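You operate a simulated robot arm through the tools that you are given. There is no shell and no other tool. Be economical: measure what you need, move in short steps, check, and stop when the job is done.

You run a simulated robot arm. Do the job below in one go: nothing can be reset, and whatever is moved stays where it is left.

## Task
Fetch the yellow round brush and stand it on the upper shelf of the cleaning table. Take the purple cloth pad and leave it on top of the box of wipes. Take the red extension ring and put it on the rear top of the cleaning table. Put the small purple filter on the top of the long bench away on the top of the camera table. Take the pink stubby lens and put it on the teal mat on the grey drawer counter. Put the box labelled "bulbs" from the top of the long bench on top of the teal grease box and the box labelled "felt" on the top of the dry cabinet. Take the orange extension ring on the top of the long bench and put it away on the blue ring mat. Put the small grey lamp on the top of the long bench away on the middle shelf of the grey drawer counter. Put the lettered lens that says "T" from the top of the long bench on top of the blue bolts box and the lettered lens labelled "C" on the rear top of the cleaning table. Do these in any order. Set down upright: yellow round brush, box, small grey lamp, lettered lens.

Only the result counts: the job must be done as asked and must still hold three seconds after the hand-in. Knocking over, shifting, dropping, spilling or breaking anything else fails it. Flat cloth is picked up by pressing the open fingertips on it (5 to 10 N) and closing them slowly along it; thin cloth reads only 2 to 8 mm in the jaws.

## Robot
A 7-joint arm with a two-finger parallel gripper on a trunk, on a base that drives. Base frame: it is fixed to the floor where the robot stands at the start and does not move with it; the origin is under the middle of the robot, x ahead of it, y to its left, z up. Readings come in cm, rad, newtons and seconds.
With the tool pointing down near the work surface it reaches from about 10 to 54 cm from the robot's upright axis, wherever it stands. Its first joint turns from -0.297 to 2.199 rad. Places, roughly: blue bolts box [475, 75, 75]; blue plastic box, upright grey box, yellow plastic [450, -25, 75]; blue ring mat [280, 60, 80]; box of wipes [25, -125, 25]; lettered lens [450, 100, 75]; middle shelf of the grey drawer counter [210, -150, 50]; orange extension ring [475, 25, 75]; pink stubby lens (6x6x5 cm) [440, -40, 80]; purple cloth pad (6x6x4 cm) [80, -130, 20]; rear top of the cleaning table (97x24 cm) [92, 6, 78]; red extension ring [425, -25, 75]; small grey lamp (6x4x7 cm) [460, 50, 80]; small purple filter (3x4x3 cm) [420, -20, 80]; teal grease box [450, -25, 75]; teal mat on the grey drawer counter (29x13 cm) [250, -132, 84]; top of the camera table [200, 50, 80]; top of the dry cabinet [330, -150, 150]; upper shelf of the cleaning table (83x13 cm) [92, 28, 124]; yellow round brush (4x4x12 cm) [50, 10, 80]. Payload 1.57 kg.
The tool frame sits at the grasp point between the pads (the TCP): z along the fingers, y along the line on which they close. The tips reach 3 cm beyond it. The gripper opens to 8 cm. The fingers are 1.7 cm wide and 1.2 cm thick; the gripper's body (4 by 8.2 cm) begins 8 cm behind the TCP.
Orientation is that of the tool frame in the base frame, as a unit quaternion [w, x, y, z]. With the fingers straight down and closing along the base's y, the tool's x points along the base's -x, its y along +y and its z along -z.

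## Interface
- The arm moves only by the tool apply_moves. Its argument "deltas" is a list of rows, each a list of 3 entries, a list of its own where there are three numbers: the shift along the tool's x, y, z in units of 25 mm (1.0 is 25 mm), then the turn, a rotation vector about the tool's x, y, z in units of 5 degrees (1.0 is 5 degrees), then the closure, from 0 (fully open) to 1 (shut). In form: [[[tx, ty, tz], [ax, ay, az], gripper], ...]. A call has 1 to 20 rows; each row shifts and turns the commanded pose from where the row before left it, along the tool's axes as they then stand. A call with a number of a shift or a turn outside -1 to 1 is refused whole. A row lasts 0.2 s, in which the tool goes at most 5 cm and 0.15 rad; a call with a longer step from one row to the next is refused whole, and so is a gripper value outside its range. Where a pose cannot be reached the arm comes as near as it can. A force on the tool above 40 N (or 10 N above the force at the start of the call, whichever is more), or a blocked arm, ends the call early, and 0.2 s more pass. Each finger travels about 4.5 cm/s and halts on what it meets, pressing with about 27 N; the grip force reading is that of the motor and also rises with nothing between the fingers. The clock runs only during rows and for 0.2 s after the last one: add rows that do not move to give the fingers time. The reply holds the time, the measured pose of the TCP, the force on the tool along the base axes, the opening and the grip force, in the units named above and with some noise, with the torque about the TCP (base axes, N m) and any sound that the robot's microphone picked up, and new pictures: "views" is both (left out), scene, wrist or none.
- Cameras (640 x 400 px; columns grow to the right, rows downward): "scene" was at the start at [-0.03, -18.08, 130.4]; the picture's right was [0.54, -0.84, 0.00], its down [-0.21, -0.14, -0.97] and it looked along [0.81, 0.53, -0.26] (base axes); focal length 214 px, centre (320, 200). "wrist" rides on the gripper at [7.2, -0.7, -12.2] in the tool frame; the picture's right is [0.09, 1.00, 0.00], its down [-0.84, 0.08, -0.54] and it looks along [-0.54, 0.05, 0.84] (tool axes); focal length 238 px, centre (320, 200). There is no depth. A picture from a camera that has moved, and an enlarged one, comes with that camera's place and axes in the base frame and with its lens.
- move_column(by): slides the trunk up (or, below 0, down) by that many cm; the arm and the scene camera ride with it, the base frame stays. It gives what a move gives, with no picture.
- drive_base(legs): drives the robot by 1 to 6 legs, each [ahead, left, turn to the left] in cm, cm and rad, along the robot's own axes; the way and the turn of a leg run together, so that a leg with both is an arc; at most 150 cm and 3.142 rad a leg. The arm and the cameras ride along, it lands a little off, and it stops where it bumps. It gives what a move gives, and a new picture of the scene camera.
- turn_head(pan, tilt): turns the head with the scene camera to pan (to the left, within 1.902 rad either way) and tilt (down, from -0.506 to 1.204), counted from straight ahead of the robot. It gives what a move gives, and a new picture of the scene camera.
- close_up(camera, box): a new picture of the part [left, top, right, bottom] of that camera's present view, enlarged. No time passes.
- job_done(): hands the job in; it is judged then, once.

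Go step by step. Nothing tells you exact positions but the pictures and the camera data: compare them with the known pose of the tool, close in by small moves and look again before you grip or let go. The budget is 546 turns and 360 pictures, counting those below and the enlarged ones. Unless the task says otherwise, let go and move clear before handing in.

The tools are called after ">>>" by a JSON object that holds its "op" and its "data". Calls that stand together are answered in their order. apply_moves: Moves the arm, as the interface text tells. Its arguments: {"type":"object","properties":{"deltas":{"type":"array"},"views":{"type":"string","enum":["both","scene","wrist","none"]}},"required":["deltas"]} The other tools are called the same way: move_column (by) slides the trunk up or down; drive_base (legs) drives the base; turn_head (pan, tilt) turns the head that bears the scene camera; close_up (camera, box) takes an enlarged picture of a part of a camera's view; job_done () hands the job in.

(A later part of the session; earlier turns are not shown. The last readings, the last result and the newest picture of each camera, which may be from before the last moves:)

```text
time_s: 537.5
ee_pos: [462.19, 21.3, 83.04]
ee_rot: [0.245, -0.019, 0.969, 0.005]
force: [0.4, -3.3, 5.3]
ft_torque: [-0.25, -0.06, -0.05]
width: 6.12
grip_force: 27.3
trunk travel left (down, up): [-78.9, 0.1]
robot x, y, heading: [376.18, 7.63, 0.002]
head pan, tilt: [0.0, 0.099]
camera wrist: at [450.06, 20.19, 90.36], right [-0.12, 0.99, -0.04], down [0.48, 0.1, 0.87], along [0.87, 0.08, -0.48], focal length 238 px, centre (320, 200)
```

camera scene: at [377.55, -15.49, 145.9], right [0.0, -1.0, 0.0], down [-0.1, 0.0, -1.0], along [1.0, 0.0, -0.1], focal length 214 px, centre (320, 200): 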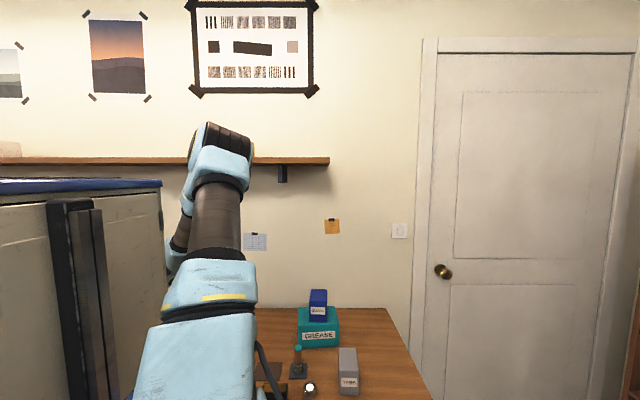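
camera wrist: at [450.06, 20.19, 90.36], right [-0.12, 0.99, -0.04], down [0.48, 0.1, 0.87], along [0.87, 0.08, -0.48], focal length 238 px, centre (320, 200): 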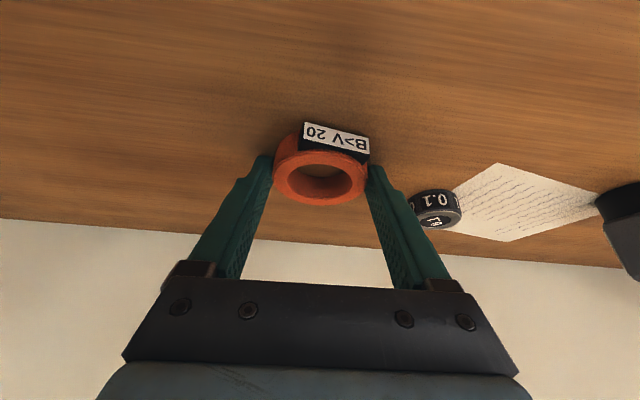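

>>> {"op": "apply_moves", "data": {"deltas": [[[-0.47, 0, -0.88], [0, 0, 0], 0.6], [[-0.47, 0, -0.88], [0, 0, 0], 0.6], [[-0.47, 0, -0.88], [0, 0, 0], 0.6], [[-0.47, 0, -0.88], [0, 0, 0], 0.6], [[-0.47, 0, -0.88], [0, 0, 0], 0.6], [[-0.47, 0, -0.88], [0, 0, 0], 0.6], [[0, 0, 0], [0, 0, 0], 0.6]], "views": "wrist"}}

```text
time_s: 539.1
ee_pos: [462.07, 21.39, 98.08]
ee_rot: [0.244, -0.019, 0.969, 0.004]
force: [0.5, 0.2, -0.5]
ft_torque: [0.0, 0.01, 0.02]
width: 6.1
grip_force: 27.0
trunk travel left (down, up): [-78.9, 0.1]
robot x, y, heading: [376.28, 7.59, -0.001]
head pan, tilt: [0.0, 0.099]
camera wrist: at [450.02, 20.26, 105.42], right [-0.12, 0.99, -0.04], down [0.48, 0.1, 0.87], along [0.87, 0.08, -0.48], focal length 238 px, centre (320, 200)
```

wrist: 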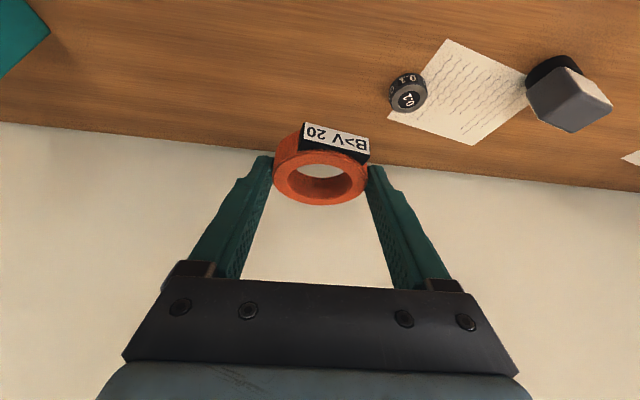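

Ring held. I retract, move to the gap and turn to face the ring-mat table.

>>> {"op": "apply_moves", "data": {"deltas": [[[0.88, 0, -0.47], [0, 0, 0], 0.6], [[0.88, 0, -0.47], [0, 0, 0], 0.6], [[0.88, 0, -0.47], [0, 0, 0], 0.6], [[0.88, 0, -0.47], [0, 0, 0], 0.6], [[0.88, 0, -0.47], [0, 0, 0], 0.6], [[0.88, 0, -0.47], [0, 0, 0], 0.6], [[0.88, 0, -0.47], [0, 0, 0], 0.6], [[0.88, 0, -0.47], [0, 0, 0], 0.6], [[0.88, 0, -0.47], [0, 0, 0], 0.6], [[0, 0, 0], [0, 0, 0], 0.6]], "views": "none"}}

>>> {"op": "drive_base", "data": {"legs": [[-11, 0, 0], [0, 40, 0], [0, 0, -1.571], [0, 0, -1.571]]}}

>>> {"op": "turn_head", "data": {"pan": 0.0, "tilt": 0.6}}

>>> {"op": "apply_moves", "data": {"deltas": [[[0, 0, 0], [0, 0, 0], 0.6]], "views": "wrist"}}

```text
time_s: 541.3
ee_pos: [439.63, 20.4, 97.96]
ee_rot: [0.244, -0.019, 0.97, 0.005]
force: [-1.0, 0.3, -1.1]
ft_torque: [0.02, 0.0, 0.01]
width: 6.08
grip_force: 27.0
trunk travel left (down, up): [-78.9, 0.1]
robot x, y, heading: [376.33, 7.37, -0.008]
head pan, tilt: [0.0, 0.099]
```

```text
time_s: 552.2
ee_pos: [301.88, 34.36, 97.92]
ee_rot: [0.006, 0.969, 0.022, -0.245]
force: [-0.1, -0.7, -0.9]
ft_torque: [-0.05, -0.02, -0.01]
width: 6.04
grip_force: 27.1
trunk travel left (down, up): [-78.9, 0.1]
robot x, y, heading: [365.45, 47.57, -3.139]
head pan, tilt: [0.0, 0.099]
camera scene: at [364.09, 70.32, 145.9], right [0.0, 1.0, 0.0], down [0.1, 0.0, -1.0], along [-0.99, 0.0, -0.1], focal length 214 px, centre (320, 200)
```

scene: 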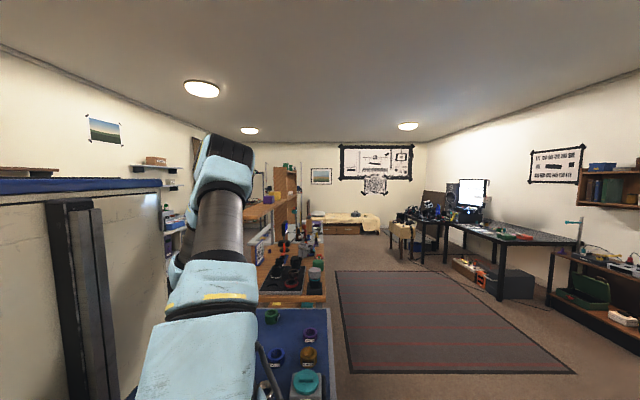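

```text
time_s: 553.2
ee_pos: [301.93, 34.43, 97.99]
ee_rot: [0.005, 0.97, 0.022, -0.244]
force: [0.7, 0.3, -0.6]
ft_torque: [0.0, -0.02, -0.01]
width: 6.07
grip_force: 26.9
trunk travel left (down, up): [-78.9, 0.1]
robot x, y, heading: [365.01, 47.27, -3.136]
head pan, tilt: [0.0, 0.6]
camera scene: at [364.45, 70.32, 141.29], right [0.0, 1.0, 0.0], down [0.56, 0.0, -0.83], along [-0.83, 0.0, -0.56], focal length 214 px, centre (320, 200)
```

scene: 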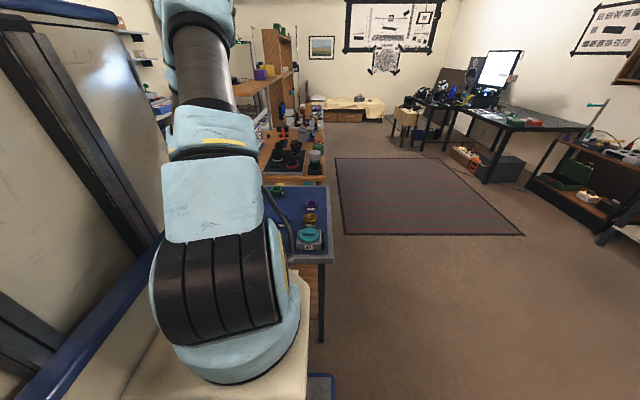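

```text
time_s: 553.6
ee_pos: [301.92, 34.41, 98.02]
ee_rot: [0.005, 0.969, 0.021, -0.244]
force: [-0.4, -1.3, -0.5]
ft_torque: [0.02, 0.01, 0.02]
width: 6.04
grip_force: 27.1
trunk travel left (down, up): [-78.9, 0.1]
robot x, y, heading: [364.96, 47.74, -3.135]
head pan, tilt: [0.0, 0.6]
camera wrist: at [313.97, 35.57, 105.33], right [0.12, -0.99, -0.04], down [-0.48, -0.1, 0.87], along [-0.87, -0.09, -0.48], focal length 238 px, centre (320, 200)
```

wrist: 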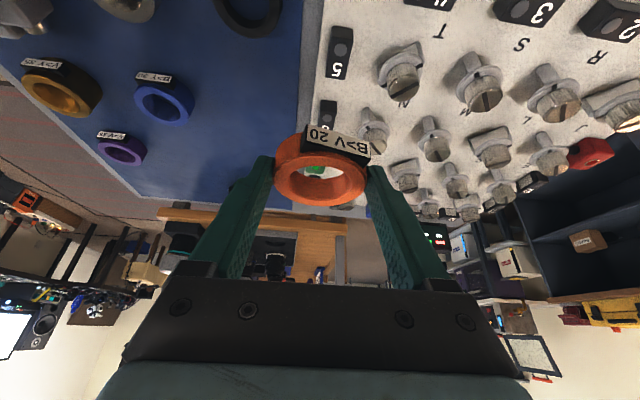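

I shift over the blue mat and look for a free spot.

>>> {"op": "drive_base", "data": {"legs": [[8, -10, 0]]}}

>>> {"op": "apply_moves", "data": {"deltas": [[[0, 0, 0], [0, 0, 0], 0.6]], "views": "wrist"}}

```text
time_s: 554.9
ee_pos: [293.81, 44.54, 97.99]
ee_rot: [0.006, 0.969, 0.021, -0.245]
force: [-0.4, -0.1, -1.9]
ft_torque: [0.04, 0.0, -0.01]
width: 6.06
grip_force: 27.3
trunk travel left (down, up): [-78.9, 0.1]
robot x, y, heading: [357.44, 57.52, -3.14]
head pan, tilt: [0.0, 0.6]
camera scene: at [356.41, 80.38, 141.28], right [0.0, 1.0, 0.0], down [0.56, 0.0, -0.83], along [-0.83, 0.0, -0.56], focal length 214 px, centre (320, 200)
```

scene: 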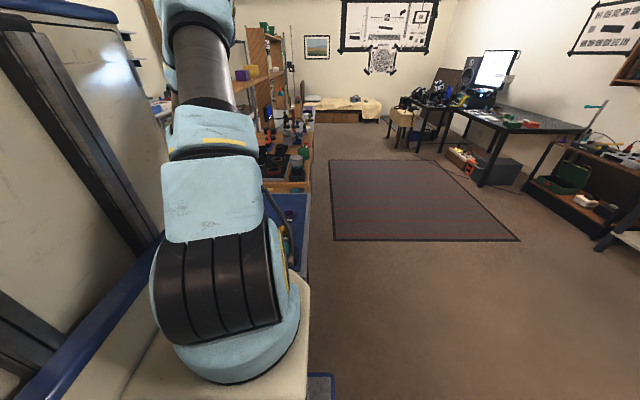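

```text
time_s: 555.2
ee_pos: [293.91, 44.5, 97.93]
ee_rot: [0.005, 0.97, 0.02, -0.244]
force: [-0.7, -0.2, -1.4]
ft_torque: [-0.01, 0.03, -0.01]
width: 6.05
grip_force: 27.1
trunk travel left (down, up): [-78.9, 0.1]
robot x, y, heading: [357.28, 57.6, -3.139]
head pan, tilt: [0.0, 0.6]
camera wrist: at [305.88, 45.71, 105.33], right [0.12, -0.99, -0.04], down [-0.48, -0.1, 0.87], along [-0.87, -0.09, -0.48], focal length 238 px, centre (320, 200)
```

wrist: 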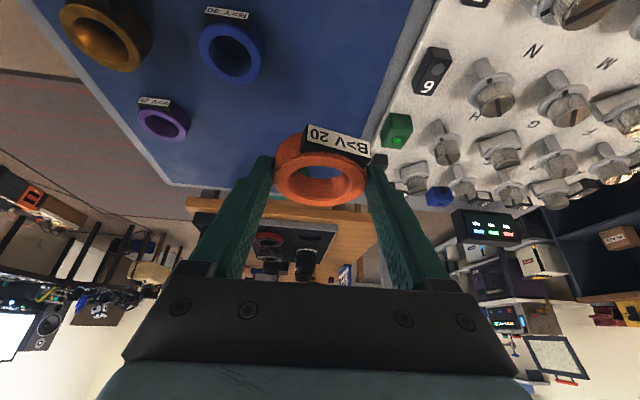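

The spot straight below (292, 44) on the blue mat is free. Lowering.

>>> {"op": "apply_moves", "data": {"deltas": [[[0.434, 0, 0.81], [0, 0, 0], 0.6], [[0.434, 0, 0.81], [0, 0, 0], 0.6], [[0.434, 0, 0.81], [0, 0, 0], 0.6], [[0.434, 0, 0.81], [0, 0, 0], 0.6], [[0.434, 0, 0.81], [0, 0, 0], 0.6], [[0, 0, 0], [0, 0, 0], 0.6]], "views": "wrist"}}

```text
time_s: 556.6
ee_pos: [293.88, 44.37, 86.53]
ee_rot: [0.004, 0.969, 0.021, -0.245]
force: [-0.2, -0.4, -1.5]
ft_torque: [0.01, 0.0, 0.0]
width: 6.04
grip_force: 26.8
trunk travel left (down, up): [-78.9, 0.1]
robot x, y, heading: [357.36, 57.64, -3.137]
head pan, tilt: [0.0, 0.6]
camera wrist: at [305.9, 45.64, 93.86], right [0.12, -0.99, -0.04], down [-0.48, -0.1, 0.87], along [-0.87, -0.09, -0.48], focal length 238 px, centre (320, 200)
```

wrist: 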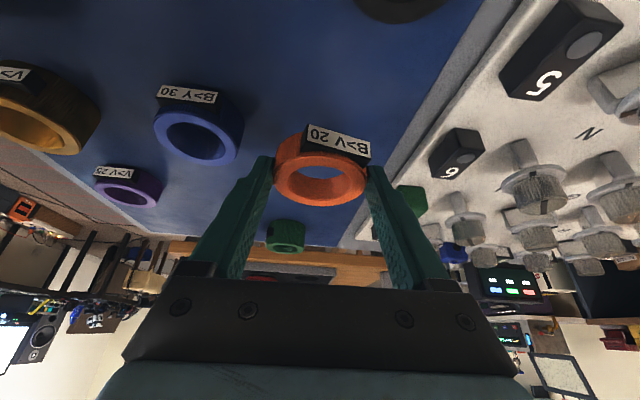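

>>> {"op": "apply_moves", "data": {"deltas": [[[0.2, 0, 0.37], [0, 0, 0], 0.6], [[0.2, 0, 0.37], [0, 0, 0], 0.6], [[0.1, 0, 0.17], [0, 0, 0], 0.6], [[0, 0, 0], [0, 0, 0], 0.6]], "views": "wrist"}}

```text
time_s: 557.6
ee_pos: [293.81, 44.33, 84.0]
ee_rot: [0.005, 0.97, 0.02, -0.243]
force: [0.2, -0.6, -0.5]
ft_torque: [0.02, -0.01, 0.0]
width: 6.03
grip_force: 26.3
trunk travel left (down, up): [-78.9, 0.1]
robot x, y, heading: [356.87, 57.5, -3.138]
head pan, tilt: [0.0, 0.6]
camera wrist: at [305.87, 45.64, 91.3], right [0.12, -0.99, -0.04], down [-0.48, -0.1, 0.87], along [-0.87, -0.09, -0.48], focal length 238 px, centre (320, 200)
```

wrist: 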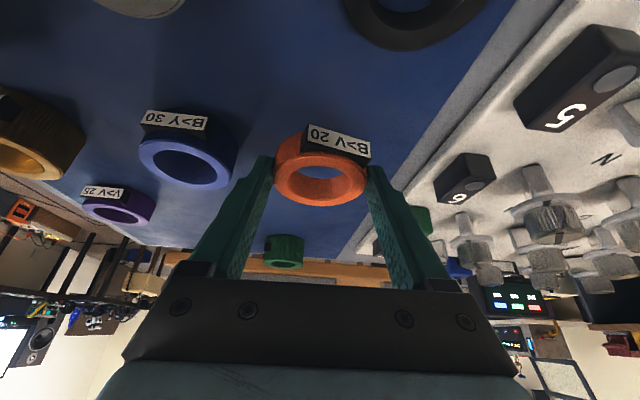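

>>> {"op": "apply_moves", "data": {"deltas": [[[0.09, 0, 0.17], [0, 0, 0], 0.6], [[0, 0, 0], [0, 0, 0], 0.6]], "views": "none"}}

>>> {"op": "apply_moves", "data": {"deltas": [[[0.06, 0, 0.12], [0, 0, 0], 0.6], [[0, 0, 0], [0, 0, 0], 0.6]], "views": "none"}}

>>> {"op": "apply_moves", "data": {"deltas": [[[0.05, 0, 0.09], [0, 0, 0], 0.6], [[0, 0, 0], [0, 0, 0], 0.6]], "views": "none"}}

```text
time_s: 558.2
ee_pos: [293.92, 44.44, 83.53]
ee_rot: [0.005, 0.969, 0.02, -0.244]
force: [-0.6, 0.0, -0.8]
ft_torque: [0.01, 0.01, 0.01]
width: 6.03
grip_force: 27.0
trunk travel left (down, up): [-78.9, 0.1]
robot x, y, heading: [356.85, 58.04, -3.141]
head pan, tilt: [0.0, 0.6]
```

```text
time_s: 558.9
ee_pos: [293.75, 44.53, 83.13]
ee_rot: [0.004, 0.969, 0.02, -0.244]
force: [0.1, -0.9, -0.7]
ft_torque: [0.01, 0.03, 0.02]
width: 6.01
grip_force: 27.2
trunk travel left (down, up): [-78.9, 0.1]
robot x, y, heading: [357.08, 57.37, -3.144]
head pan, tilt: [0.0, 0.6]
```

```text
time_s: 559.5
ee_pos: [293.79, 44.45, 82.76]
ee_rot: [0.005, 0.969, 0.02, -0.244]
force: [0.0, -0.7, -0.9]
ft_torque: [-0.03, -0.01, 0.01]
width: 6.01
grip_force: 27.1
trunk travel left (down, up): [-78.9, 0.1]
robot x, y, heading: [356.97, 57.68, -3.144]
head pan, tilt: [0.0, 0.6]
```

>>> {"op": "apply_moves", "data": {"deltas": [[[0.05, 0, 0.09], [0, 0, 0], 0.6], [[0, 0, 0], [0, 0, 0], 0.6]], "views": "none"}}

>>> {"op": "apply_moves", "data": {"deltas": [[[0.05, 0, 0.09], [0, 0, 0], 0.6], [[0, 0, 0], [0, 0, 0], 0.6]], "views": "wrist"}}

```text
time_s: 560.0
ee_pos: [293.9, 44.51, 82.59]
ee_rot: [0.005, 0.969, 0.02, -0.244]
force: [0.0, -0.1, -1.2]
ft_torque: [0.04, -0.02, 0.02]
width: 6.05
grip_force: 26.9
trunk travel left (down, up): [-78.9, 0.1]
robot x, y, heading: [357.26, 57.78, -3.141]
head pan, tilt: [0.0, 0.6]
```

```text
time_s: 560.6
ee_pos: [293.89, 44.49, 82.44]
ee_rot: [0.004, 0.97, 0.019, -0.244]
force: [-0.5, -0.3, -0.7]
ft_torque: [0.0, 0.01, -0.01]
width: 5.99
grip_force: 26.4
trunk travel left (down, up): [-78.9, 0.1]
robot x, y, heading: [357.26, 57.3, -3.138]
head pan, tilt: [0.0, 0.6]
camera wrist: at [305.85, 45.69, 89.74], right [0.12, -0.99, -0.04], down [-0.48, -0.1, 0.87], along [-0.87, -0.09, -0.48], focal length 238 px, centre (320, 200)
```

wrist: 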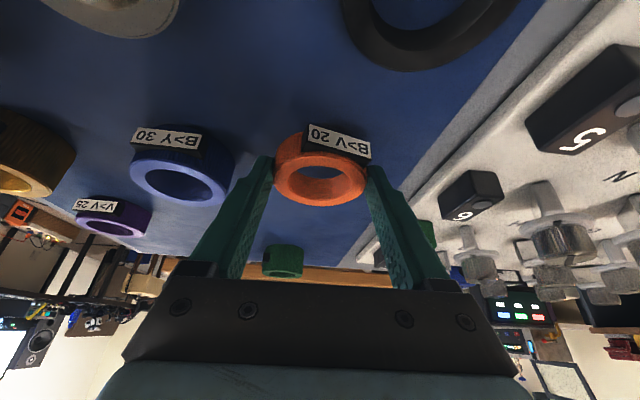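

>>> {"op": "apply_moves", "data": {"deltas": [[[0.05, 0, 0.09], [0, 0, 0], 0.6], [[0, 0, 0], [0, 0, 0], 0.6]], "views": "none"}}

>>> {"op": "apply_moves", "data": {"deltas": [[[0.05, 0, 0.09], [0, 0, 0], 0.6], [[0, 0, 0], [0, 0, 0], 0.6]], "views": "none"}}

>>> {"op": "apply_moves", "data": {"deltas": [[[0.04, 0, 0.07], [0, 0, 0], 0.6], [[0, 0, 0], [0, 0, 0], 0.6]], "views": "none"}}

```text
time_s: 561.2
ee_pos: [293.8, 44.56, 82.13]
ee_rot: [0.005, 0.969, 0.02, -0.244]
force: [-0.8, 0.0, -1.1]
ft_torque: [0.01, -0.03, -0.02]
width: 6.01
grip_force: 27.6
trunk travel left (down, up): [-78.9, 0.1]
robot x, y, heading: [357.07, 57.69, -3.137]
head pan, tilt: [0.0, 0.6]
```

```text
time_s: 561.9
ee_pos: [293.74, 44.45, 81.91]
ee_rot: [0.004, 0.97, 0.019, -0.244]
force: [1.1, 0.0, -0.3]
ft_torque: [-0.01, -0.04, 0.02]
width: 5.99
grip_force: 27.1
trunk travel left (down, up): [-78.9, 0.1]
robot x, y, heading: [357.39, 57.4, -3.137]
head pan, tilt: [0.0, 0.6]
```

```text
time_s: 562.5
ee_pos: [293.79, 44.41, 81.72]
ee_rot: [0.005, 0.97, 0.021, -0.244]
force: [0.4, 0.0, -1.3]
ft_torque: [0.03, -0.02, 0.01]
width: 6.01
grip_force: 26.9
trunk travel left (down, up): [-78.9, 0.1]
robot x, y, heading: [357.28, 57.44, -3.138]
head pan, tilt: [0.0, 0.6]
```

>>> {"op": "apply_moves", "data": {"deltas": [[[0.04, 0, 0.07], [0, 0, 0], 0.6], [[0, 0, 0], [0, 0, 0], 0.6]], "views": "none"}}

>>> {"op": "apply_moves", "data": {"deltas": [[[0.04, 0, 0.07], [0, 0, 0], 0.6], [[0, 0, 0], [0, 0, 0], 0.6]], "views": "wrist"}}

```text
time_s: 563.0
ee_pos: [293.8, 44.47, 81.48]
ee_rot: [0.005, 0.969, 0.02, -0.244]
force: [-0.5, 1.2, -1.0]
ft_torque: [0.02, -0.06, 0.0]
width: 5.99
grip_force: 27.2
trunk travel left (down, up): [-78.9, 0.1]
robot x, y, heading: [357.44, 57.56, -3.139]
head pan, tilt: [0.0, 0.6]
```

```text
time_s: 563.6
ee_pos: [293.76, 44.56, 81.37]
ee_rot: [0.005, 0.969, 0.02, -0.245]
force: [3.3, 1.9, 9.2]
ft_torque: [-0.01, 0.26, 0.02]
width: 5.96
grip_force: 27.0
trunk travel left (down, up): [-78.9, 0.1]
robot x, y, heading: [357.61, 57.32, -3.138]
head pan, tilt: [0.0, 0.6]
camera wrist: at [305.85, 45.7, 88.68], right [0.12, -0.99, -0.04], down [-0.47, -0.1, 0.87], along [-0.87, -0.09, -0.48], focal length 238 px, centre (320, 200)
```

wrist: 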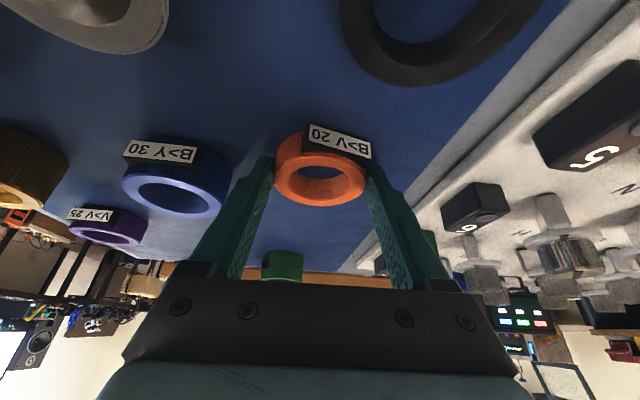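

Contact. I open slightly (to stay clear of the blue ring) and lift out.

>>> {"op": "apply_moves", "data": {"deltas": [[[-0.02, 0, -0.04], [0, 0, 0], 0.3], [[0, 0, 0], [0, 0, 0], 0.22], [[0, 0, 0], [0, 0, 0], 0.16], [[0, 0, 0], [0, 0, 0], 0.12], [[0, 0, 0], [0, 0, 0], 0.12]], "views": "wrist"}}

>>> {"op": "apply_moves", "data": {"deltas": [[[-0.1, 0, -0.4], [0, 0, 0], 0.12], [[-0.3, 0, -0.9], [0, 0, 0], 0.12], [[-0.4, 0, -0.9], [0, 0, 0], 0.12], [[-0.4, 0, -0.9], [0, 0, 0], 0.1], [[-0.4, 0, -0.9], [0, 0, 0], 0], [[-0.4, 0, -0.9], [0, 0, 0], 0], [[0, 0, 0], [0, 0, 0], 0]], "views": "wrist"}}

```text
time_s: 564.9
ee_pos: [293.74, 44.57, 81.42]
ee_rot: [0.005, 0.969, 0.02, -0.245]
force: [-1.0, 0.1, 0.3]
ft_torque: [0.01, 0.01, 0.01]
width: 7.04
grip_force: 0.1
trunk travel left (down, up): [-78.9, 0.1]
robot x, y, heading: [356.83, 57.27, -3.143]
head pan, tilt: [0.0, 0.6]
camera wrist: at [305.85, 45.69, 88.74], right [0.12, -0.99, -0.04], down [-0.48, -0.1, 0.87], along [-0.87, -0.09, -0.48], focal length 238 px, centre (320, 200)
```

wrist: 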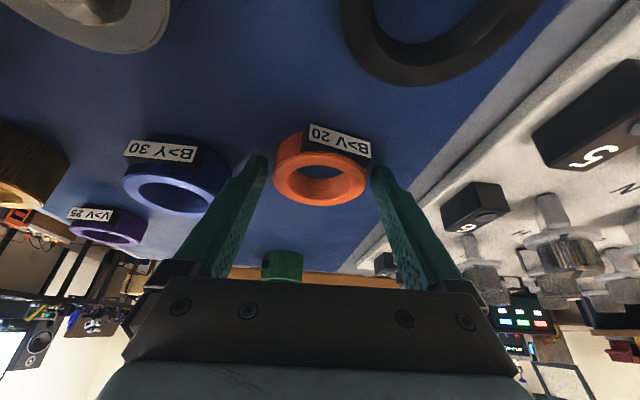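

```text
time_s: 566.5
ee_pos: [295.27, 44.5, 94.55]
ee_rot: [0.005, 0.969, 0.021, -0.244]
force: [1.0, -0.4, -0.3]
ft_torque: [-0.01, -0.05, -0.01]
width: 8.0
grip_force: 0.0
trunk travel left (down, up): [-78.9, 0.1]
robot x, y, heading: [357.34, 57.37, -3.141]
head pan, tilt: [0.0, 0.6]
camera wrist: at [307.28, 45.7, 101.85], right [0.12, -0.99, -0.04], down [-0.48, -0.1, 0.87], along [-0.87, -0.09, -0.48], focal length 238 px, centre (320, 200)
```

wrist: 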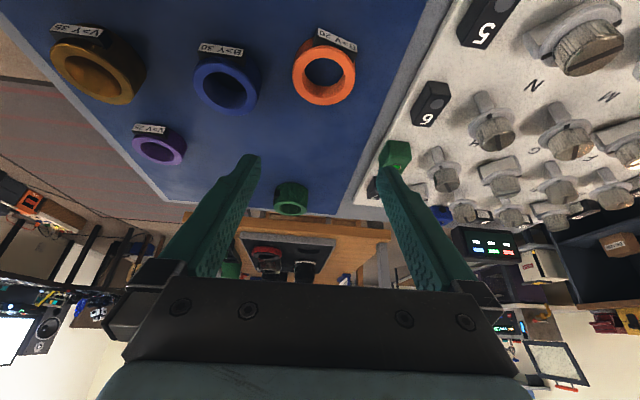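

Orange ring is on the blue mat. Last item: the grey lamp. I turn back to the bench.

>>> {"op": "drive_base", "data": {"legs": [[-8, 0, 0], [0, 0, 1.571], [0, 0, 1.57], [0, -25, 0]]}}

>>> {"op": "apply_moves", "data": {"deltas": [[[-0.5, 0, -0.9], [0, 0, 0], 0], [[-0.5, 0, -0.9], [0, 0, 0], 0], [[-0.5, 0, -0.9], [0, 0, 0], 0], [[0, 0, 0], [0, 0, 0], 0]], "views": "wrist"}}

```text
time_s: 576.5
ee_pos: [426.95, 45.42, 94.51]
ee_rot: [0.244, -0.016, 0.97, 0.004]
force: [-0.3, -0.1, 0.5]
ft_torque: [-0.03, -0.02, -0.01]
width: 8.02
grip_force: 0.0
trunk travel left (down, up): [-78.9, 0.1]
robot x, y, heading: [364.75, 33.05, -0.006]
head pan, tilt: [0.0, 0.6]
camera scene: at [365.62, 9.71, 141.28], right [-0.01, -1.0, 0.0], down [-0.56, 0.0, -0.83], along [0.83, -0.01, -0.56], focal length 214 px, centre (320, 200)
```

scene: 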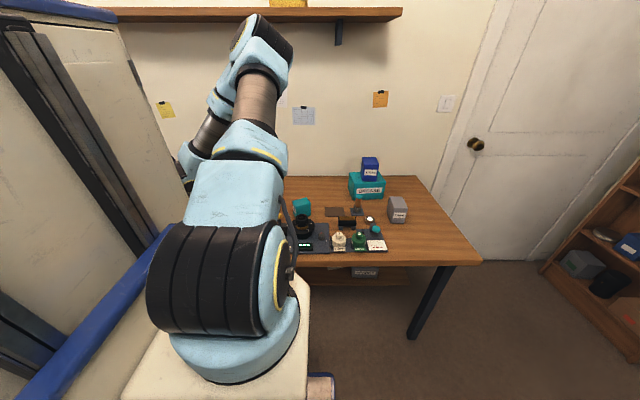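

```text
time_s: 577.5
ee_pos: [427.01, 45.46, 102.21]
ee_rot: [0.245, -0.017, 0.969, 0.005]
force: [0.3, -0.1, 0.1]
ft_torque: [-0.01, 0.04, -0.02]
width: 8.01
grip_force: 0.1
trunk travel left (down, up): [-78.9, 0.1]
robot x, y, heading: [364.84, 33.06, -0.01]
head pan, tilt: [0.0, 0.6]
camera wrist: at [414.92, 44.33, 109.59], right [-0.11, 0.99, -0.04], down [0.48, 0.09, 0.87], along [0.87, 0.08, -0.48], focal length 238 px, centre (320, 200)
```

wrist: 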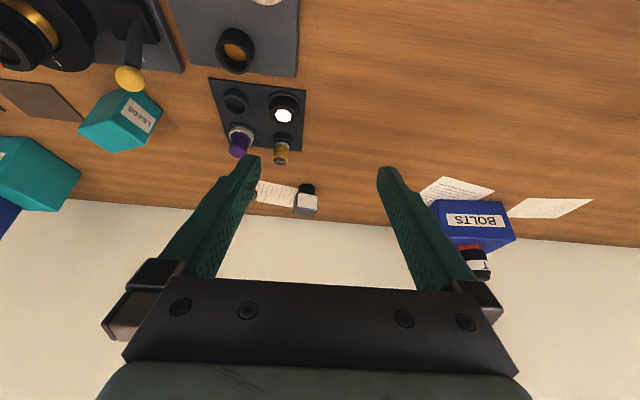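

>>> {"op": "drive_base", "data": {"legs": [[11.5, 0, 0.007]]}}

>>> {"op": "apply_moves", "data": {"deltas": [[[-0.9, -0.05, 0.47], [0, 0, 0], 0], [[-0.9, -0.05, 0.47], [0, 0, 0], 0], [[-0.9, -0.05, 0.47], [0, 0, 0], 0], [[-0.9, -0.05, 0.47], [0, 0, 0], 0], [[0, 0, 0], [0, 0, 0], 0]], "views": "wrist"}}

>>> {"op": "close_up", "data": {"camera": "wrist", "box": [240, 60, 400, 180]}}

```text
time_s: 578.7
ee_pos: [438.31, 45.69, 102.34]
ee_rot: [0.244, -0.02, 0.97, 0.004]
force: [-0.9, 1.0, 0.0]
ft_torque: [-0.01, -0.03, 0.0]
width: 7.98
grip_force: 0.0
trunk travel left (down, up): [-78.9, 0.1]
robot x, y, heading: [376.14, 32.83, -0.002]
head pan, tilt: [0.0, 0.6]
camera scene: at [377.24, 9.67, 141.28], right [0.0, -1.0, 0.0], down [-0.56, 0.0, -0.83], along [0.83, 0.0, -0.56], focal length 214 px, centre (320, 200)
```

scene: 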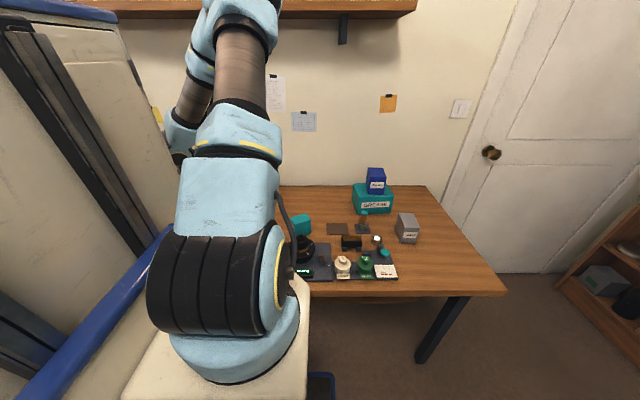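

```text
time_s: 579.9
ee_pos: [448.73, 45.68, 102.43]
ee_rot: [0.245, -0.019, 0.969, 0.004]
force: [1.0, 1.1, -0.4]
ft_torque: [-0.02, 0.03, -0.01]
width: 8.02
grip_force: 0.2
trunk travel left (down, up): [-78.9, 0.1]
robot x, y, heading: [376.35, 32.96, 0.001]
head pan, tilt: [0.0, 0.6]
camera wrist: at [436.57, 44.57, 109.67], right [-0.12, 0.99, -0.04], down [0.48, 0.1, 0.87], along [0.87, 0.09, -0.48], focal length 238 px, centre (320, 200)
```

wrist: 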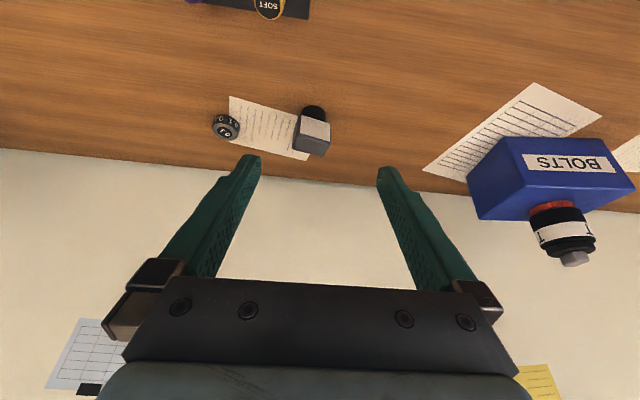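

```text
3.33 times, centred on (320, 120) of wrist
camera zoom: at [436.57, 44.57, 109.67], right [-0.12, 0.99, -0.04], down [0.48, 0.1, 0.87], along [0.87, 0.09, -0.48], focal length 794 px, centre (320, 467)
```

zoom: 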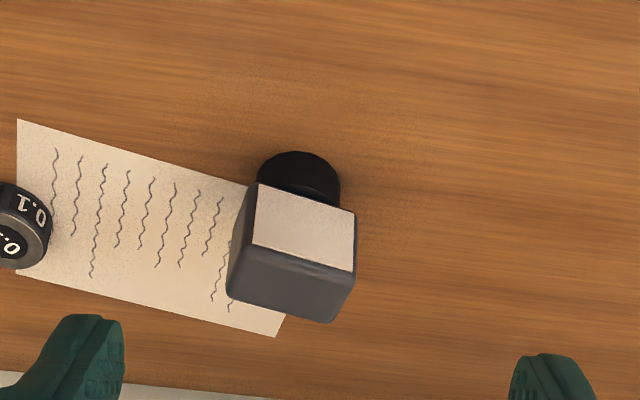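

The lamp: round black base with a small grey head (≈4.6 cm wide), yawed about -9°. I align with 45° tilt for later shelf placement.

>>> {"op": "apply_moves", "data": {"deltas": [[[0.05, 0.07, 0.845], [0.22, -0.57, 0.3], 0], [[0.05, 0.07, 0.845], [0.22, -0.57, 0.3], 0], [[0.05, 0.07, 0.845], [0.22, -0.57, 0.3], 0], [[0.05, 0.07, 0.845], [0.22, -0.57, 0.3], 0], [[0.05, 0.07, 0.845], [0.22, -0.57, 0.3], 0], [[0.05, 0.07, 0.845], [0.22, -0.57, 0.3], 0], [[0, 0, 0], [0, 0, 0], 0]], "views": "wrist"}}

>>> {"op": "close_up", "data": {"camera": "wrist", "box": [220, 20, 420, 170]}}

```text
time_s: 581.5
ee_pos: [455.32, 46.45, 91.47]
ee_rot: [0.385, 0.072, 0.919, -0.029]
force: [-1.3, 0.0, 0.3]
ft_torque: [-0.02, -0.02, 0.0]
width: 8.0
grip_force: 0.1
trunk travel left (down, up): [-78.9, 0.1]
robot x, y, heading: [376.3, 32.85, -0.001]
head pan, tilt: [0.0, 0.6]
camera wrist: at [441.68, 47.86, 94.98], right [0.09, 0.99, -0.06], down [0.21, 0.04, 0.98], along [0.97, -0.1, -0.2], focal length 238 px, centre (320, 200)
```

wrist: 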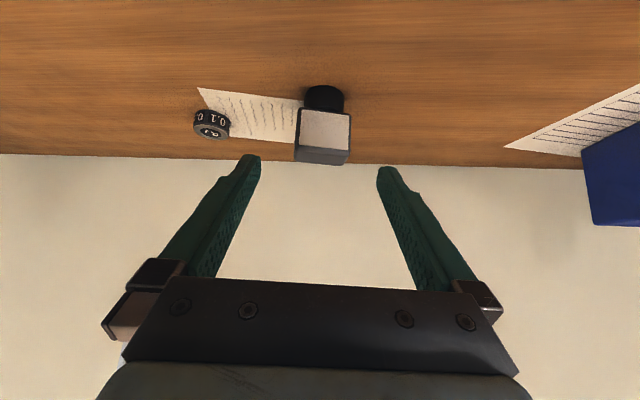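

```text
2.67 times, centred on (320, 95) of wrist
camera zoom: at [441.68, 47.86, 94.98], right [0.09, 0.99, -0.06], down [0.21, 0.04, 0.98], along [0.97, -0.1, -0.2], focal length 636 px, centre (320, 480)
```

zoom: 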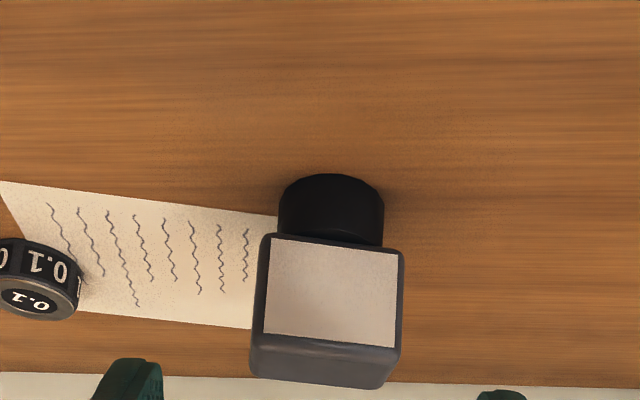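

>>> {"op": "apply_moves", "data": {"deltas": [[[0, 0.06, 1], [0, 0, 0], 0], [[0, 0.06, 1], [0, 0, 0], 0], [[0, 0, 1], [0, 0, 0], 0], [[0, 0, 0], [0, 0, 0], 0]], "views": "wrist"}}

```text
time_s: 582.5
ee_pos: [460.71, 45.85, 86.39]
ee_rot: [0.386, 0.072, 0.919, -0.029]
force: [0.1, 0.0, 0.4]
ft_torque: [0.03, -0.01, -0.01]
width: 8.0
grip_force: 0.1
trunk travel left (down, up): [-78.9, 0.1]
robot x, y, heading: [376.38, 32.76, -0.005]
head pan, tilt: [0.0, 0.6]
camera wrist: at [447.09, 47.38, 89.85], right [0.09, 0.99, -0.06], down [0.21, 0.04, 0.98], along [0.97, -0.1, -0.2], focal length 238 px, centre (320, 200)
```

wrist: 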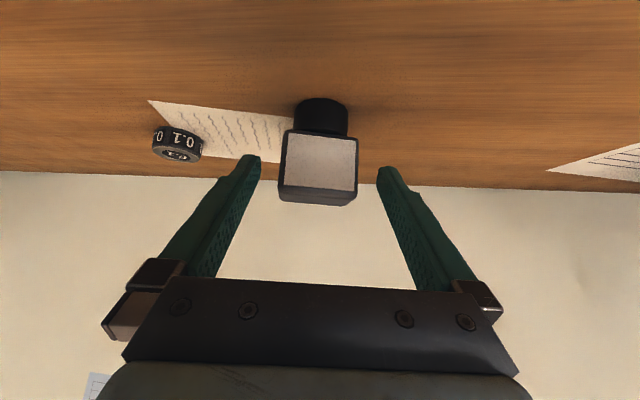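

>>> {"op": "apply_moves", "data": {"deltas": [[[0.05, 0, 0.8], [0, 0, 0], 0], [[0, 0, 0], [0, 0, 0], 0.2], [[0, 0, 0], [0, 0, 0], 0.3], [[0, 0, 0], [0, 0, 0], 0.4], [[0, 0, 0], [0, 0, 0], 0.5], [[0, 0, 0], [0, 0, 0], 0.6], [[0, 0, 0], [0, 0, 0], 0.6]], "views": "wrist"}}

```text
time_s: 584.1
ee_pos: [462.02, 45.68, 84.86]
ee_rot: [0.385, 0.072, 0.92, -0.029]
force: [-0.1, 0.7, 0.0]
ft_torque: [-0.04, 0.0, 0.0]
width: 5.17
grip_force: 27.3
trunk travel left (down, up): [-78.9, 0.1]
robot x, y, heading: [376.18, 32.49, 0.002]
head pan, tilt: [0.0, 0.6]
camera wrist: at [448.4, 47.16, 88.35], right [0.09, 0.99, -0.06], down [0.21, 0.04, 0.98], along [0.97, -0.1, -0.21], focal length 238 px, centre (320, 200)
```

wrist: 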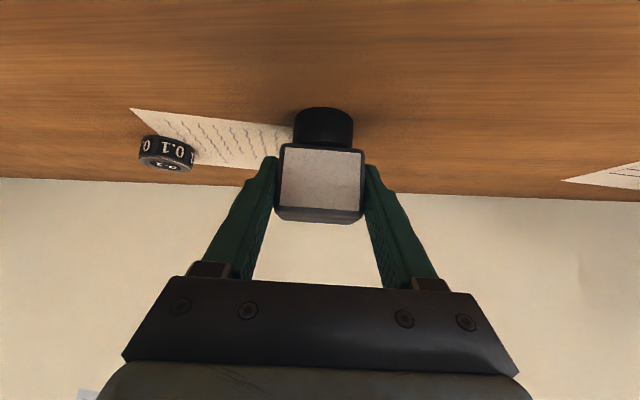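

Lamp gripped. I lift, retract and straighten, then drive to the counter.

>>> {"op": "apply_moves", "data": {"deltas": [[[-0.7, 0, -0.7], [0, 0, 0], 0.7], [[-0.7, 0, -0.7], [0, 0, 0], 0.7], [[-0.7, 0, -0.7], [0, 0, 0], 0.7], [[-0.7, 0, -0.7], [0, 0, 0], 0.7], [[-0.7, 0, -0.7], [0, 0, 0], 0.7], [[-0.7, 0, -0.7], [0, 0, 0], 0.7], [[0.7, 0, -0.7], [-0.15, 0, -0.15], 0.7], [[0.7, 0, -0.7], [-0.15, 0, -0.15], 0.7], [[0.7, 0, -0.7], [-0.15, 0, -0.15], 0.7], [[0.7, 0, -0.7], [-0.15, 0, -0.15], 0.7], [[0.7, 0, -0.7], [-0.15, 0, -0.15], 0.7], [[0.7, 0, -0.7], [-0.15, 0, -0.15], 0.7], [[0.7, 0, -0.7], [-0.15, 0, -0.15], 0.7], [[0.7, 0, -0.7], [-0.15, 0, -0.15], 0.7], [[0, 0, 0], [0, 0, 0], 0.7]], "views": "wrist"}}

>>> {"op": "drive_base", "data": {"legs": [[-15, 0, 0], [0, -85, 0], [-150, 0, 0], [0, 0, -1.571]]}}

```text
time_s: 587.3
ee_pos: [442.13, 47.4, 99.63]
ee_rot: [0.386, 0.003, 0.922, 0.0]
force: [0.1, -0.2, -1.7]
ft_torque: [0.03, 0.04, 0.0]
width: 5.19
grip_force: 26.8
trunk travel left (down, up): [-78.9, 0.1]
robot x, y, heading: [376.5, 32.78, 0.002]
head pan, tilt: [0.0, 0.6]
camera wrist: at [428.38, 46.87, 102.97], right [-0.06, 1.0, -0.06], down [0.2, 0.07, 0.98], along [0.98, 0.04, -0.2], focal length 238 px, centre (320, 200)
```

wrist: 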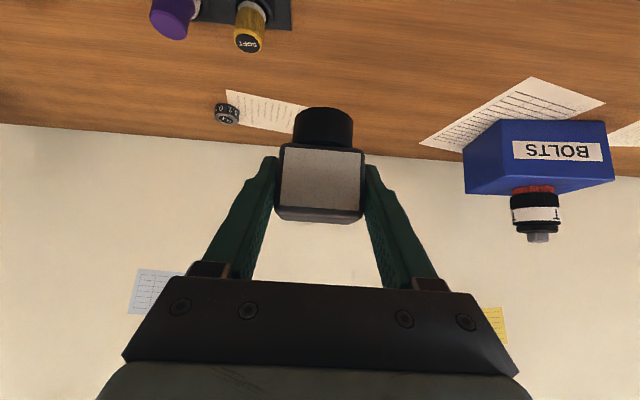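

```text
time_s: 603.6
ee_pos: [228.64, -117.87, 99.48]
ee_rot: [0.274, 0.65, 0.654, -0.272]
force: [-0.4, -0.3, -2.0]
ft_torque: [0.06, -0.01, 0.01]
width: 5.17
grip_force: 27.2
trunk travel left (down, up): [-78.9, 0.1]
robot x, y, heading: [213.35, -52.25, -1.556]
head pan, tilt: [0.0, 0.6]
camera scene: at [190.27, -53.45, 141.28], right [-1.0, -0.01, 0.0], down [-0.01, 0.56, -0.83], along [0.01, -0.82, -0.56], focal length 214 px, centre (320, 200)
```

scene: 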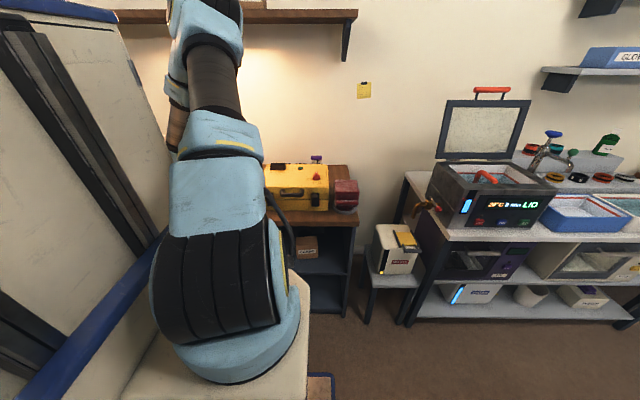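

>>> {"op": "drive_base", "data": {"legs": [[-12, -8, -0.015]]}}

>>> {"op": "move_column", "data": {"by": -38}}

>>> {"op": "apply_moves", "data": {"deltas": [[[0, 0, 0], [0, 0, 0], 0.7]], "views": "both"}}

```text
time_s: 604.9
ee_pos: [219.6, -106.01, 99.48]
ee_rot: [0.273, 0.655, 0.649, -0.275]
force: [-0.6, -0.8, -2.5]
ft_torque: [0.03, 0.03, -0.05]
width: 5.21
grip_force: 26.9
trunk travel left (down, up): [-78.9, 0.1]
robot x, y, heading: [204.84, -40.07, -1.578]
head pan, tilt: [0.0, 0.6]
camera scene: at [182.17, -41.14, 141.28], right [-1.0, 0.0, 0.0], down [0.0, 0.57, -0.82], along [0.0, -0.82, -0.57], focal length 214 px, centre (320, 200)
```

scene: 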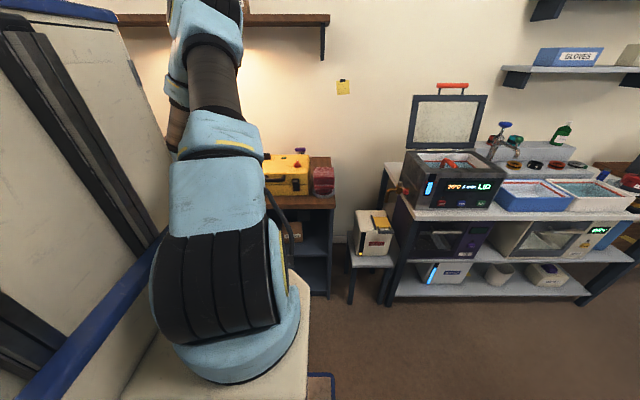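

```text
time_s: 608.6
ee_pos: [219.54, -106.14, 61.63]
ee_rot: [0.273, 0.654, 0.65, -0.274]
force: [0.3, 0.5, -2.4]
ft_torque: [0.05, 0.01, 0.02]
width: 5.17
grip_force: 27.6
trunk travel left (down, up): [-40.9, 38.1]
robot x, y, heading: [204.98, -40.22, -1.575]
head pan, tilt: [0.0, 0.6]
```

```text
time_s: 609.0
ee_pos: [219.55, -106.06, 61.55]
ee_rot: [0.273, 0.654, 0.649, -0.274]
force: [-0.1, -0.5, -1.7]
ft_torque: [0.04, 0.0, 0.0]
width: 5.14
grip_force: 26.8
trunk travel left (down, up): [-40.9, 38.1]
robot x, y, heading: [205.21, -40.06, -1.577]
head pan, tilt: [0.0, 0.6]
camera scene: at [182.16, -41.13, 103.28], right [-1.0, 0.0, 0.0], down [0.0, 0.56, -0.83], along [0.0, -0.83, -0.56], focal length 214 px, centre (320, 200)
camera wrist: at [218.95, -92.3, 64.96], right [1.0, 0.06, -0.06], down [0.07, -0.2, 0.98], along [0.04, -0.98, -0.2], focal length 238 px, centre (320, 200)
```

scene: 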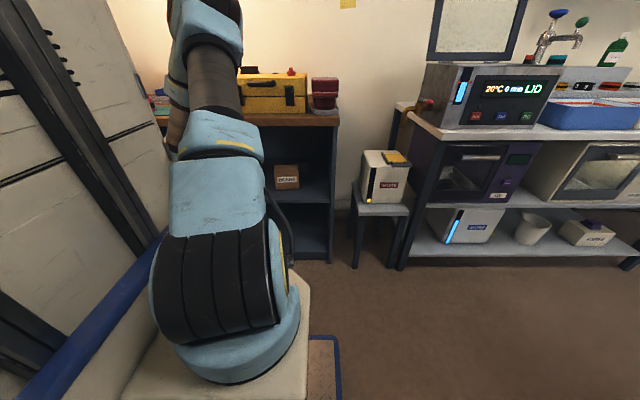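
wrist: 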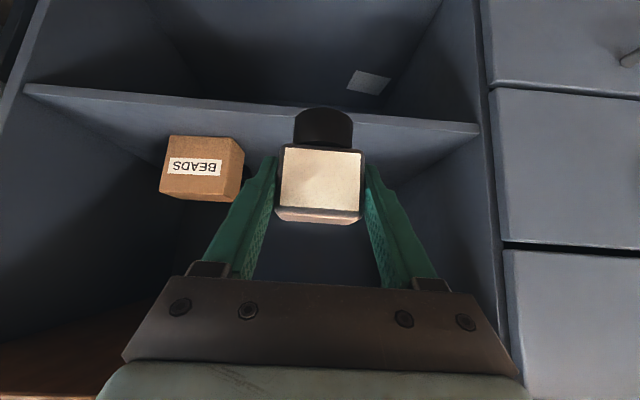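

Excellent view into the bay: the middle shelf is free between BEADS and the right wall. I drive in straight.

>>> {"op": "drive_base", "data": {"legs": [[12, 0, 0]]}}

>>> {"op": "apply_moves", "data": {"deltas": [[[0, 0, 0], [0, 0, 0], 0.7]], "views": "wrist"}}

```text
time_s: 610.2
ee_pos: [219.42, -118.05, 61.66]
ee_rot: [0.272, 0.655, 0.649, -0.275]
force: [0.8, -0.1, -2.7]
ft_torque: [-0.01, -0.01, 0.05]
width: 5.19
grip_force: 27.6
trunk travel left (down, up): [-40.9, 38.1]
robot x, y, heading: [204.98, -52.12, -1.573]
head pan, tilt: [0.0, 0.6]
camera scene: at [182.12, -53.11, 103.28], right [-1.0, 0.0, 0.0], down [0.0, 0.56, -0.83], along [0.0, -0.83, -0.56], focal length 214 px, centre (320, 200)
```

scene: 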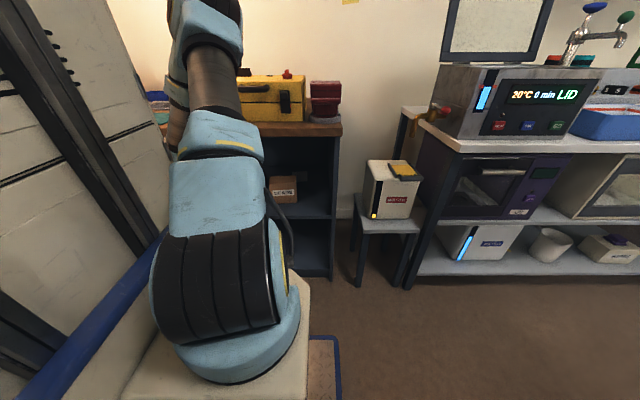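

```text
time_s: 610.6
ee_pos: [219.5, -118.08, 61.49]
ee_rot: [0.273, 0.654, 0.65, -0.274]
force: [0.6, -0.6, -2.1]
ft_torque: [0.03, -0.03, -0.02]
width: 5.21
grip_force: 27.4
trunk travel left (down, up): [-40.9, 38.1]
robot x, y, heading: [204.88, -52.47, -1.576]
head pan, tilt: [0.0, 0.6]
camera wrist: at [218.87, -104.29, 64.94], right [1.0, 0.06, -0.06], down [0.07, -0.2, 0.98], along [0.04, -0.98, -0.21], focal length 238 px, centre (320, 200)
```

wrist: 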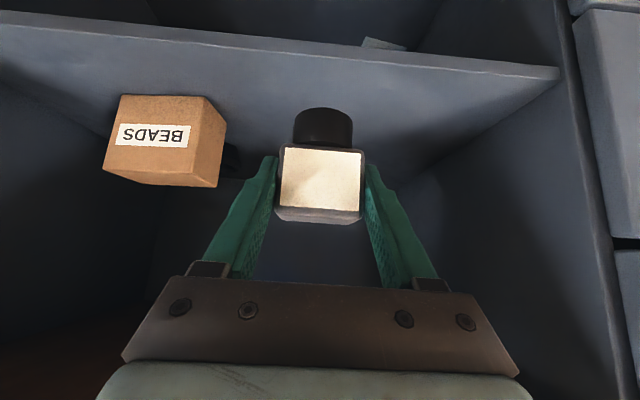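

>>> {"op": "drive_base", "data": {"legs": [[12, 0, 0]]}}

>>> {"op": "apply_moves", "data": {"deltas": [[[0, 0, 0], [0, 0, 0], 0.7]], "views": "wrist"}}

```text
time_s: 611.9
ee_pos: [219.42, -130.08, 61.46]
ee_rot: [0.273, 0.655, 0.649, -0.274]
force: [0.1, -0.2, -2.0]
ft_torque: [0.0, 0.0, 0.01]
width: 5.19
grip_force: 27.0
trunk travel left (down, up): [-40.9, 38.1]
robot x, y, heading: [205.05, -64.29, -1.575]
head pan, tilt: [0.0, 0.6]
camera scene: at [182.08, -65.2, 103.28], right [-1.0, 0.0, 0.0], down [0.0, 0.56, -0.83], along [0.0, -0.83, -0.56], focal length 214 px, centre (320, 200)
```

scene: 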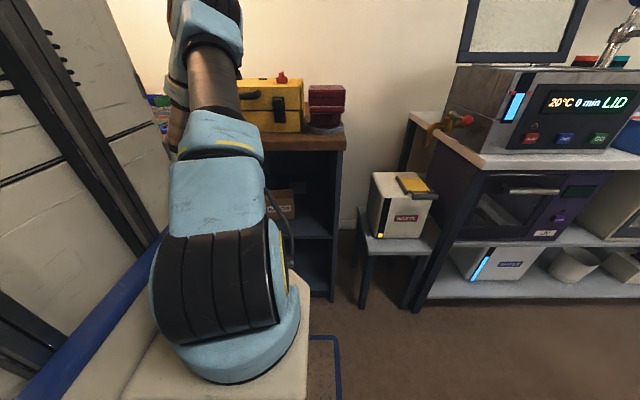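

```text
time_s: 612.3
ee_pos: [219.41, -130.09, 61.44]
ee_rot: [0.272, 0.655, 0.649, -0.274]
force: [0.0, 0.4, -2.0]
ft_torque: [-0.02, -0.02, 0.01]
width: 5.17
grip_force: 27.2
trunk travel left (down, up): [-40.9, 38.1]
robot x, y, heading: [204.9, -64.37, -1.575]
head pan, tilt: [0.0, 0.6]
camera wrist: at [218.82, -116.38, 64.94], right [1.0, 0.06, -0.06], down [0.07, -0.2, 0.98], along [0.04, -0.98, -0.21], focal length 238 px, centre (320, 200)
```

wrist: 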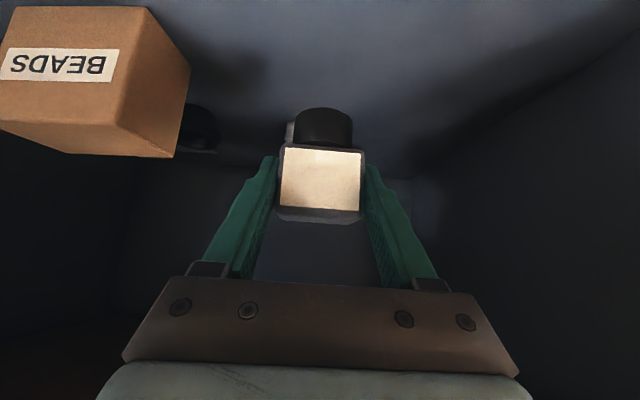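

>>> {"op": "apply_moves", "data": {"deltas": [[[-0.4, 0, 0.4], [0, 0, 0], 0.7], [[-0.17, 0, 0.17], [0, 0, 0], 0.7], [[0.5, 0, 0.5], [0, 0, 0], 0.7], [[0.5, 0, 0.5], [0, 0, 0], 0.7], [[0.3, 0, 0.3], [0, 0, 0], 0.7], [[0, 0, 0], [0, 0, 0], 0.7]], "views": "wrist"}}

```text
time_s: 613.7
ee_pos: [219.27, -132.26, 56.92]
ee_rot: [0.272, 0.656, 0.648, -0.275]
force: [0.4, 0.9, -1.7]
ft_torque: [0.05, 0.01, 0.04]
width: 5.17
grip_force: 27.1
trunk travel left (down, up): [-40.9, 38.1]
robot x, y, heading: [204.96, -64.17, -1.573]
head pan, tilt: [0.0, 0.6]
camera wrist: at [218.8, -118.47, 60.38], right [1.0, 0.06, -0.06], down [0.07, -0.2, 0.98], along [0.04, -0.98, -0.2], focal length 238 px, centre (320, 200)
```

wrist: 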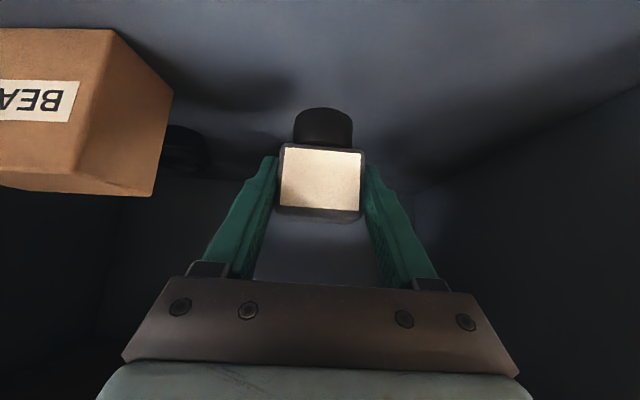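

>>> {"op": "apply_moves", "data": {"deltas": [[[0.28, 0, 0.28], [0, 0, 0], 0.7], [[0, 0, 0], [0, 0, 0], 0.7]], "views": "none"}}

>>> {"op": "apply_moves", "data": {"deltas": [[[0.14, 0, 0.14], [0, 0, 0], 0.7], [[0, 0, 0], [0, 0, 0], 0.7]], "views": "wrist"}}

```text
time_s: 614.3
ee_pos: [219.36, -132.18, 55.99]
ee_rot: [0.272, 0.655, 0.649, -0.274]
force: [-1.3, 0.0, -2.8]
ft_torque: [-0.03, 0.03, 0.01]
width: 5.19
grip_force: 26.8
trunk travel left (down, up): [-40.9, 38.1]
robot x, y, heading: [204.76, -64.45, -1.575]
head pan, tilt: [0.0, 0.6]
```

```text
time_s: 614.9
ee_pos: [219.34, -132.27, 55.47]
ee_rot: [0.273, 0.655, 0.65, -0.273]
force: [-0.2, 0.4, -2.6]
ft_torque: [0.0, 0.04, 0.04]
width: 5.17
grip_force: 27.4
trunk travel left (down, up): [-40.9, 38.1]
robot x, y, heading: [205.08, -64.2, -1.576]
head pan, tilt: [0.0, 0.6]
camera wrist: at [218.81, -118.44, 58.92], right [1.0, 0.06, -0.06], down [0.07, -0.2, 0.98], along [0.04, -0.98, -0.2], focal length 238 px, centre (320, 200)
```

wrist: 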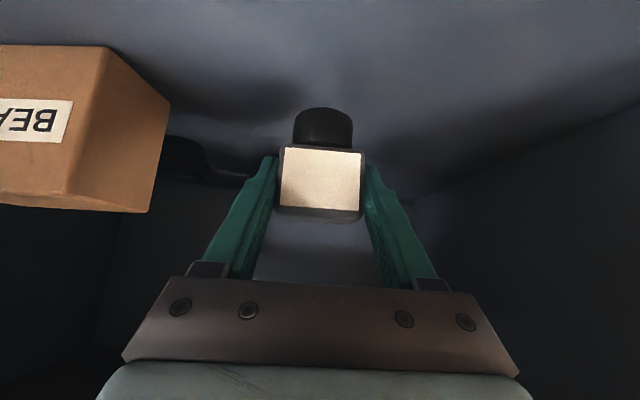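

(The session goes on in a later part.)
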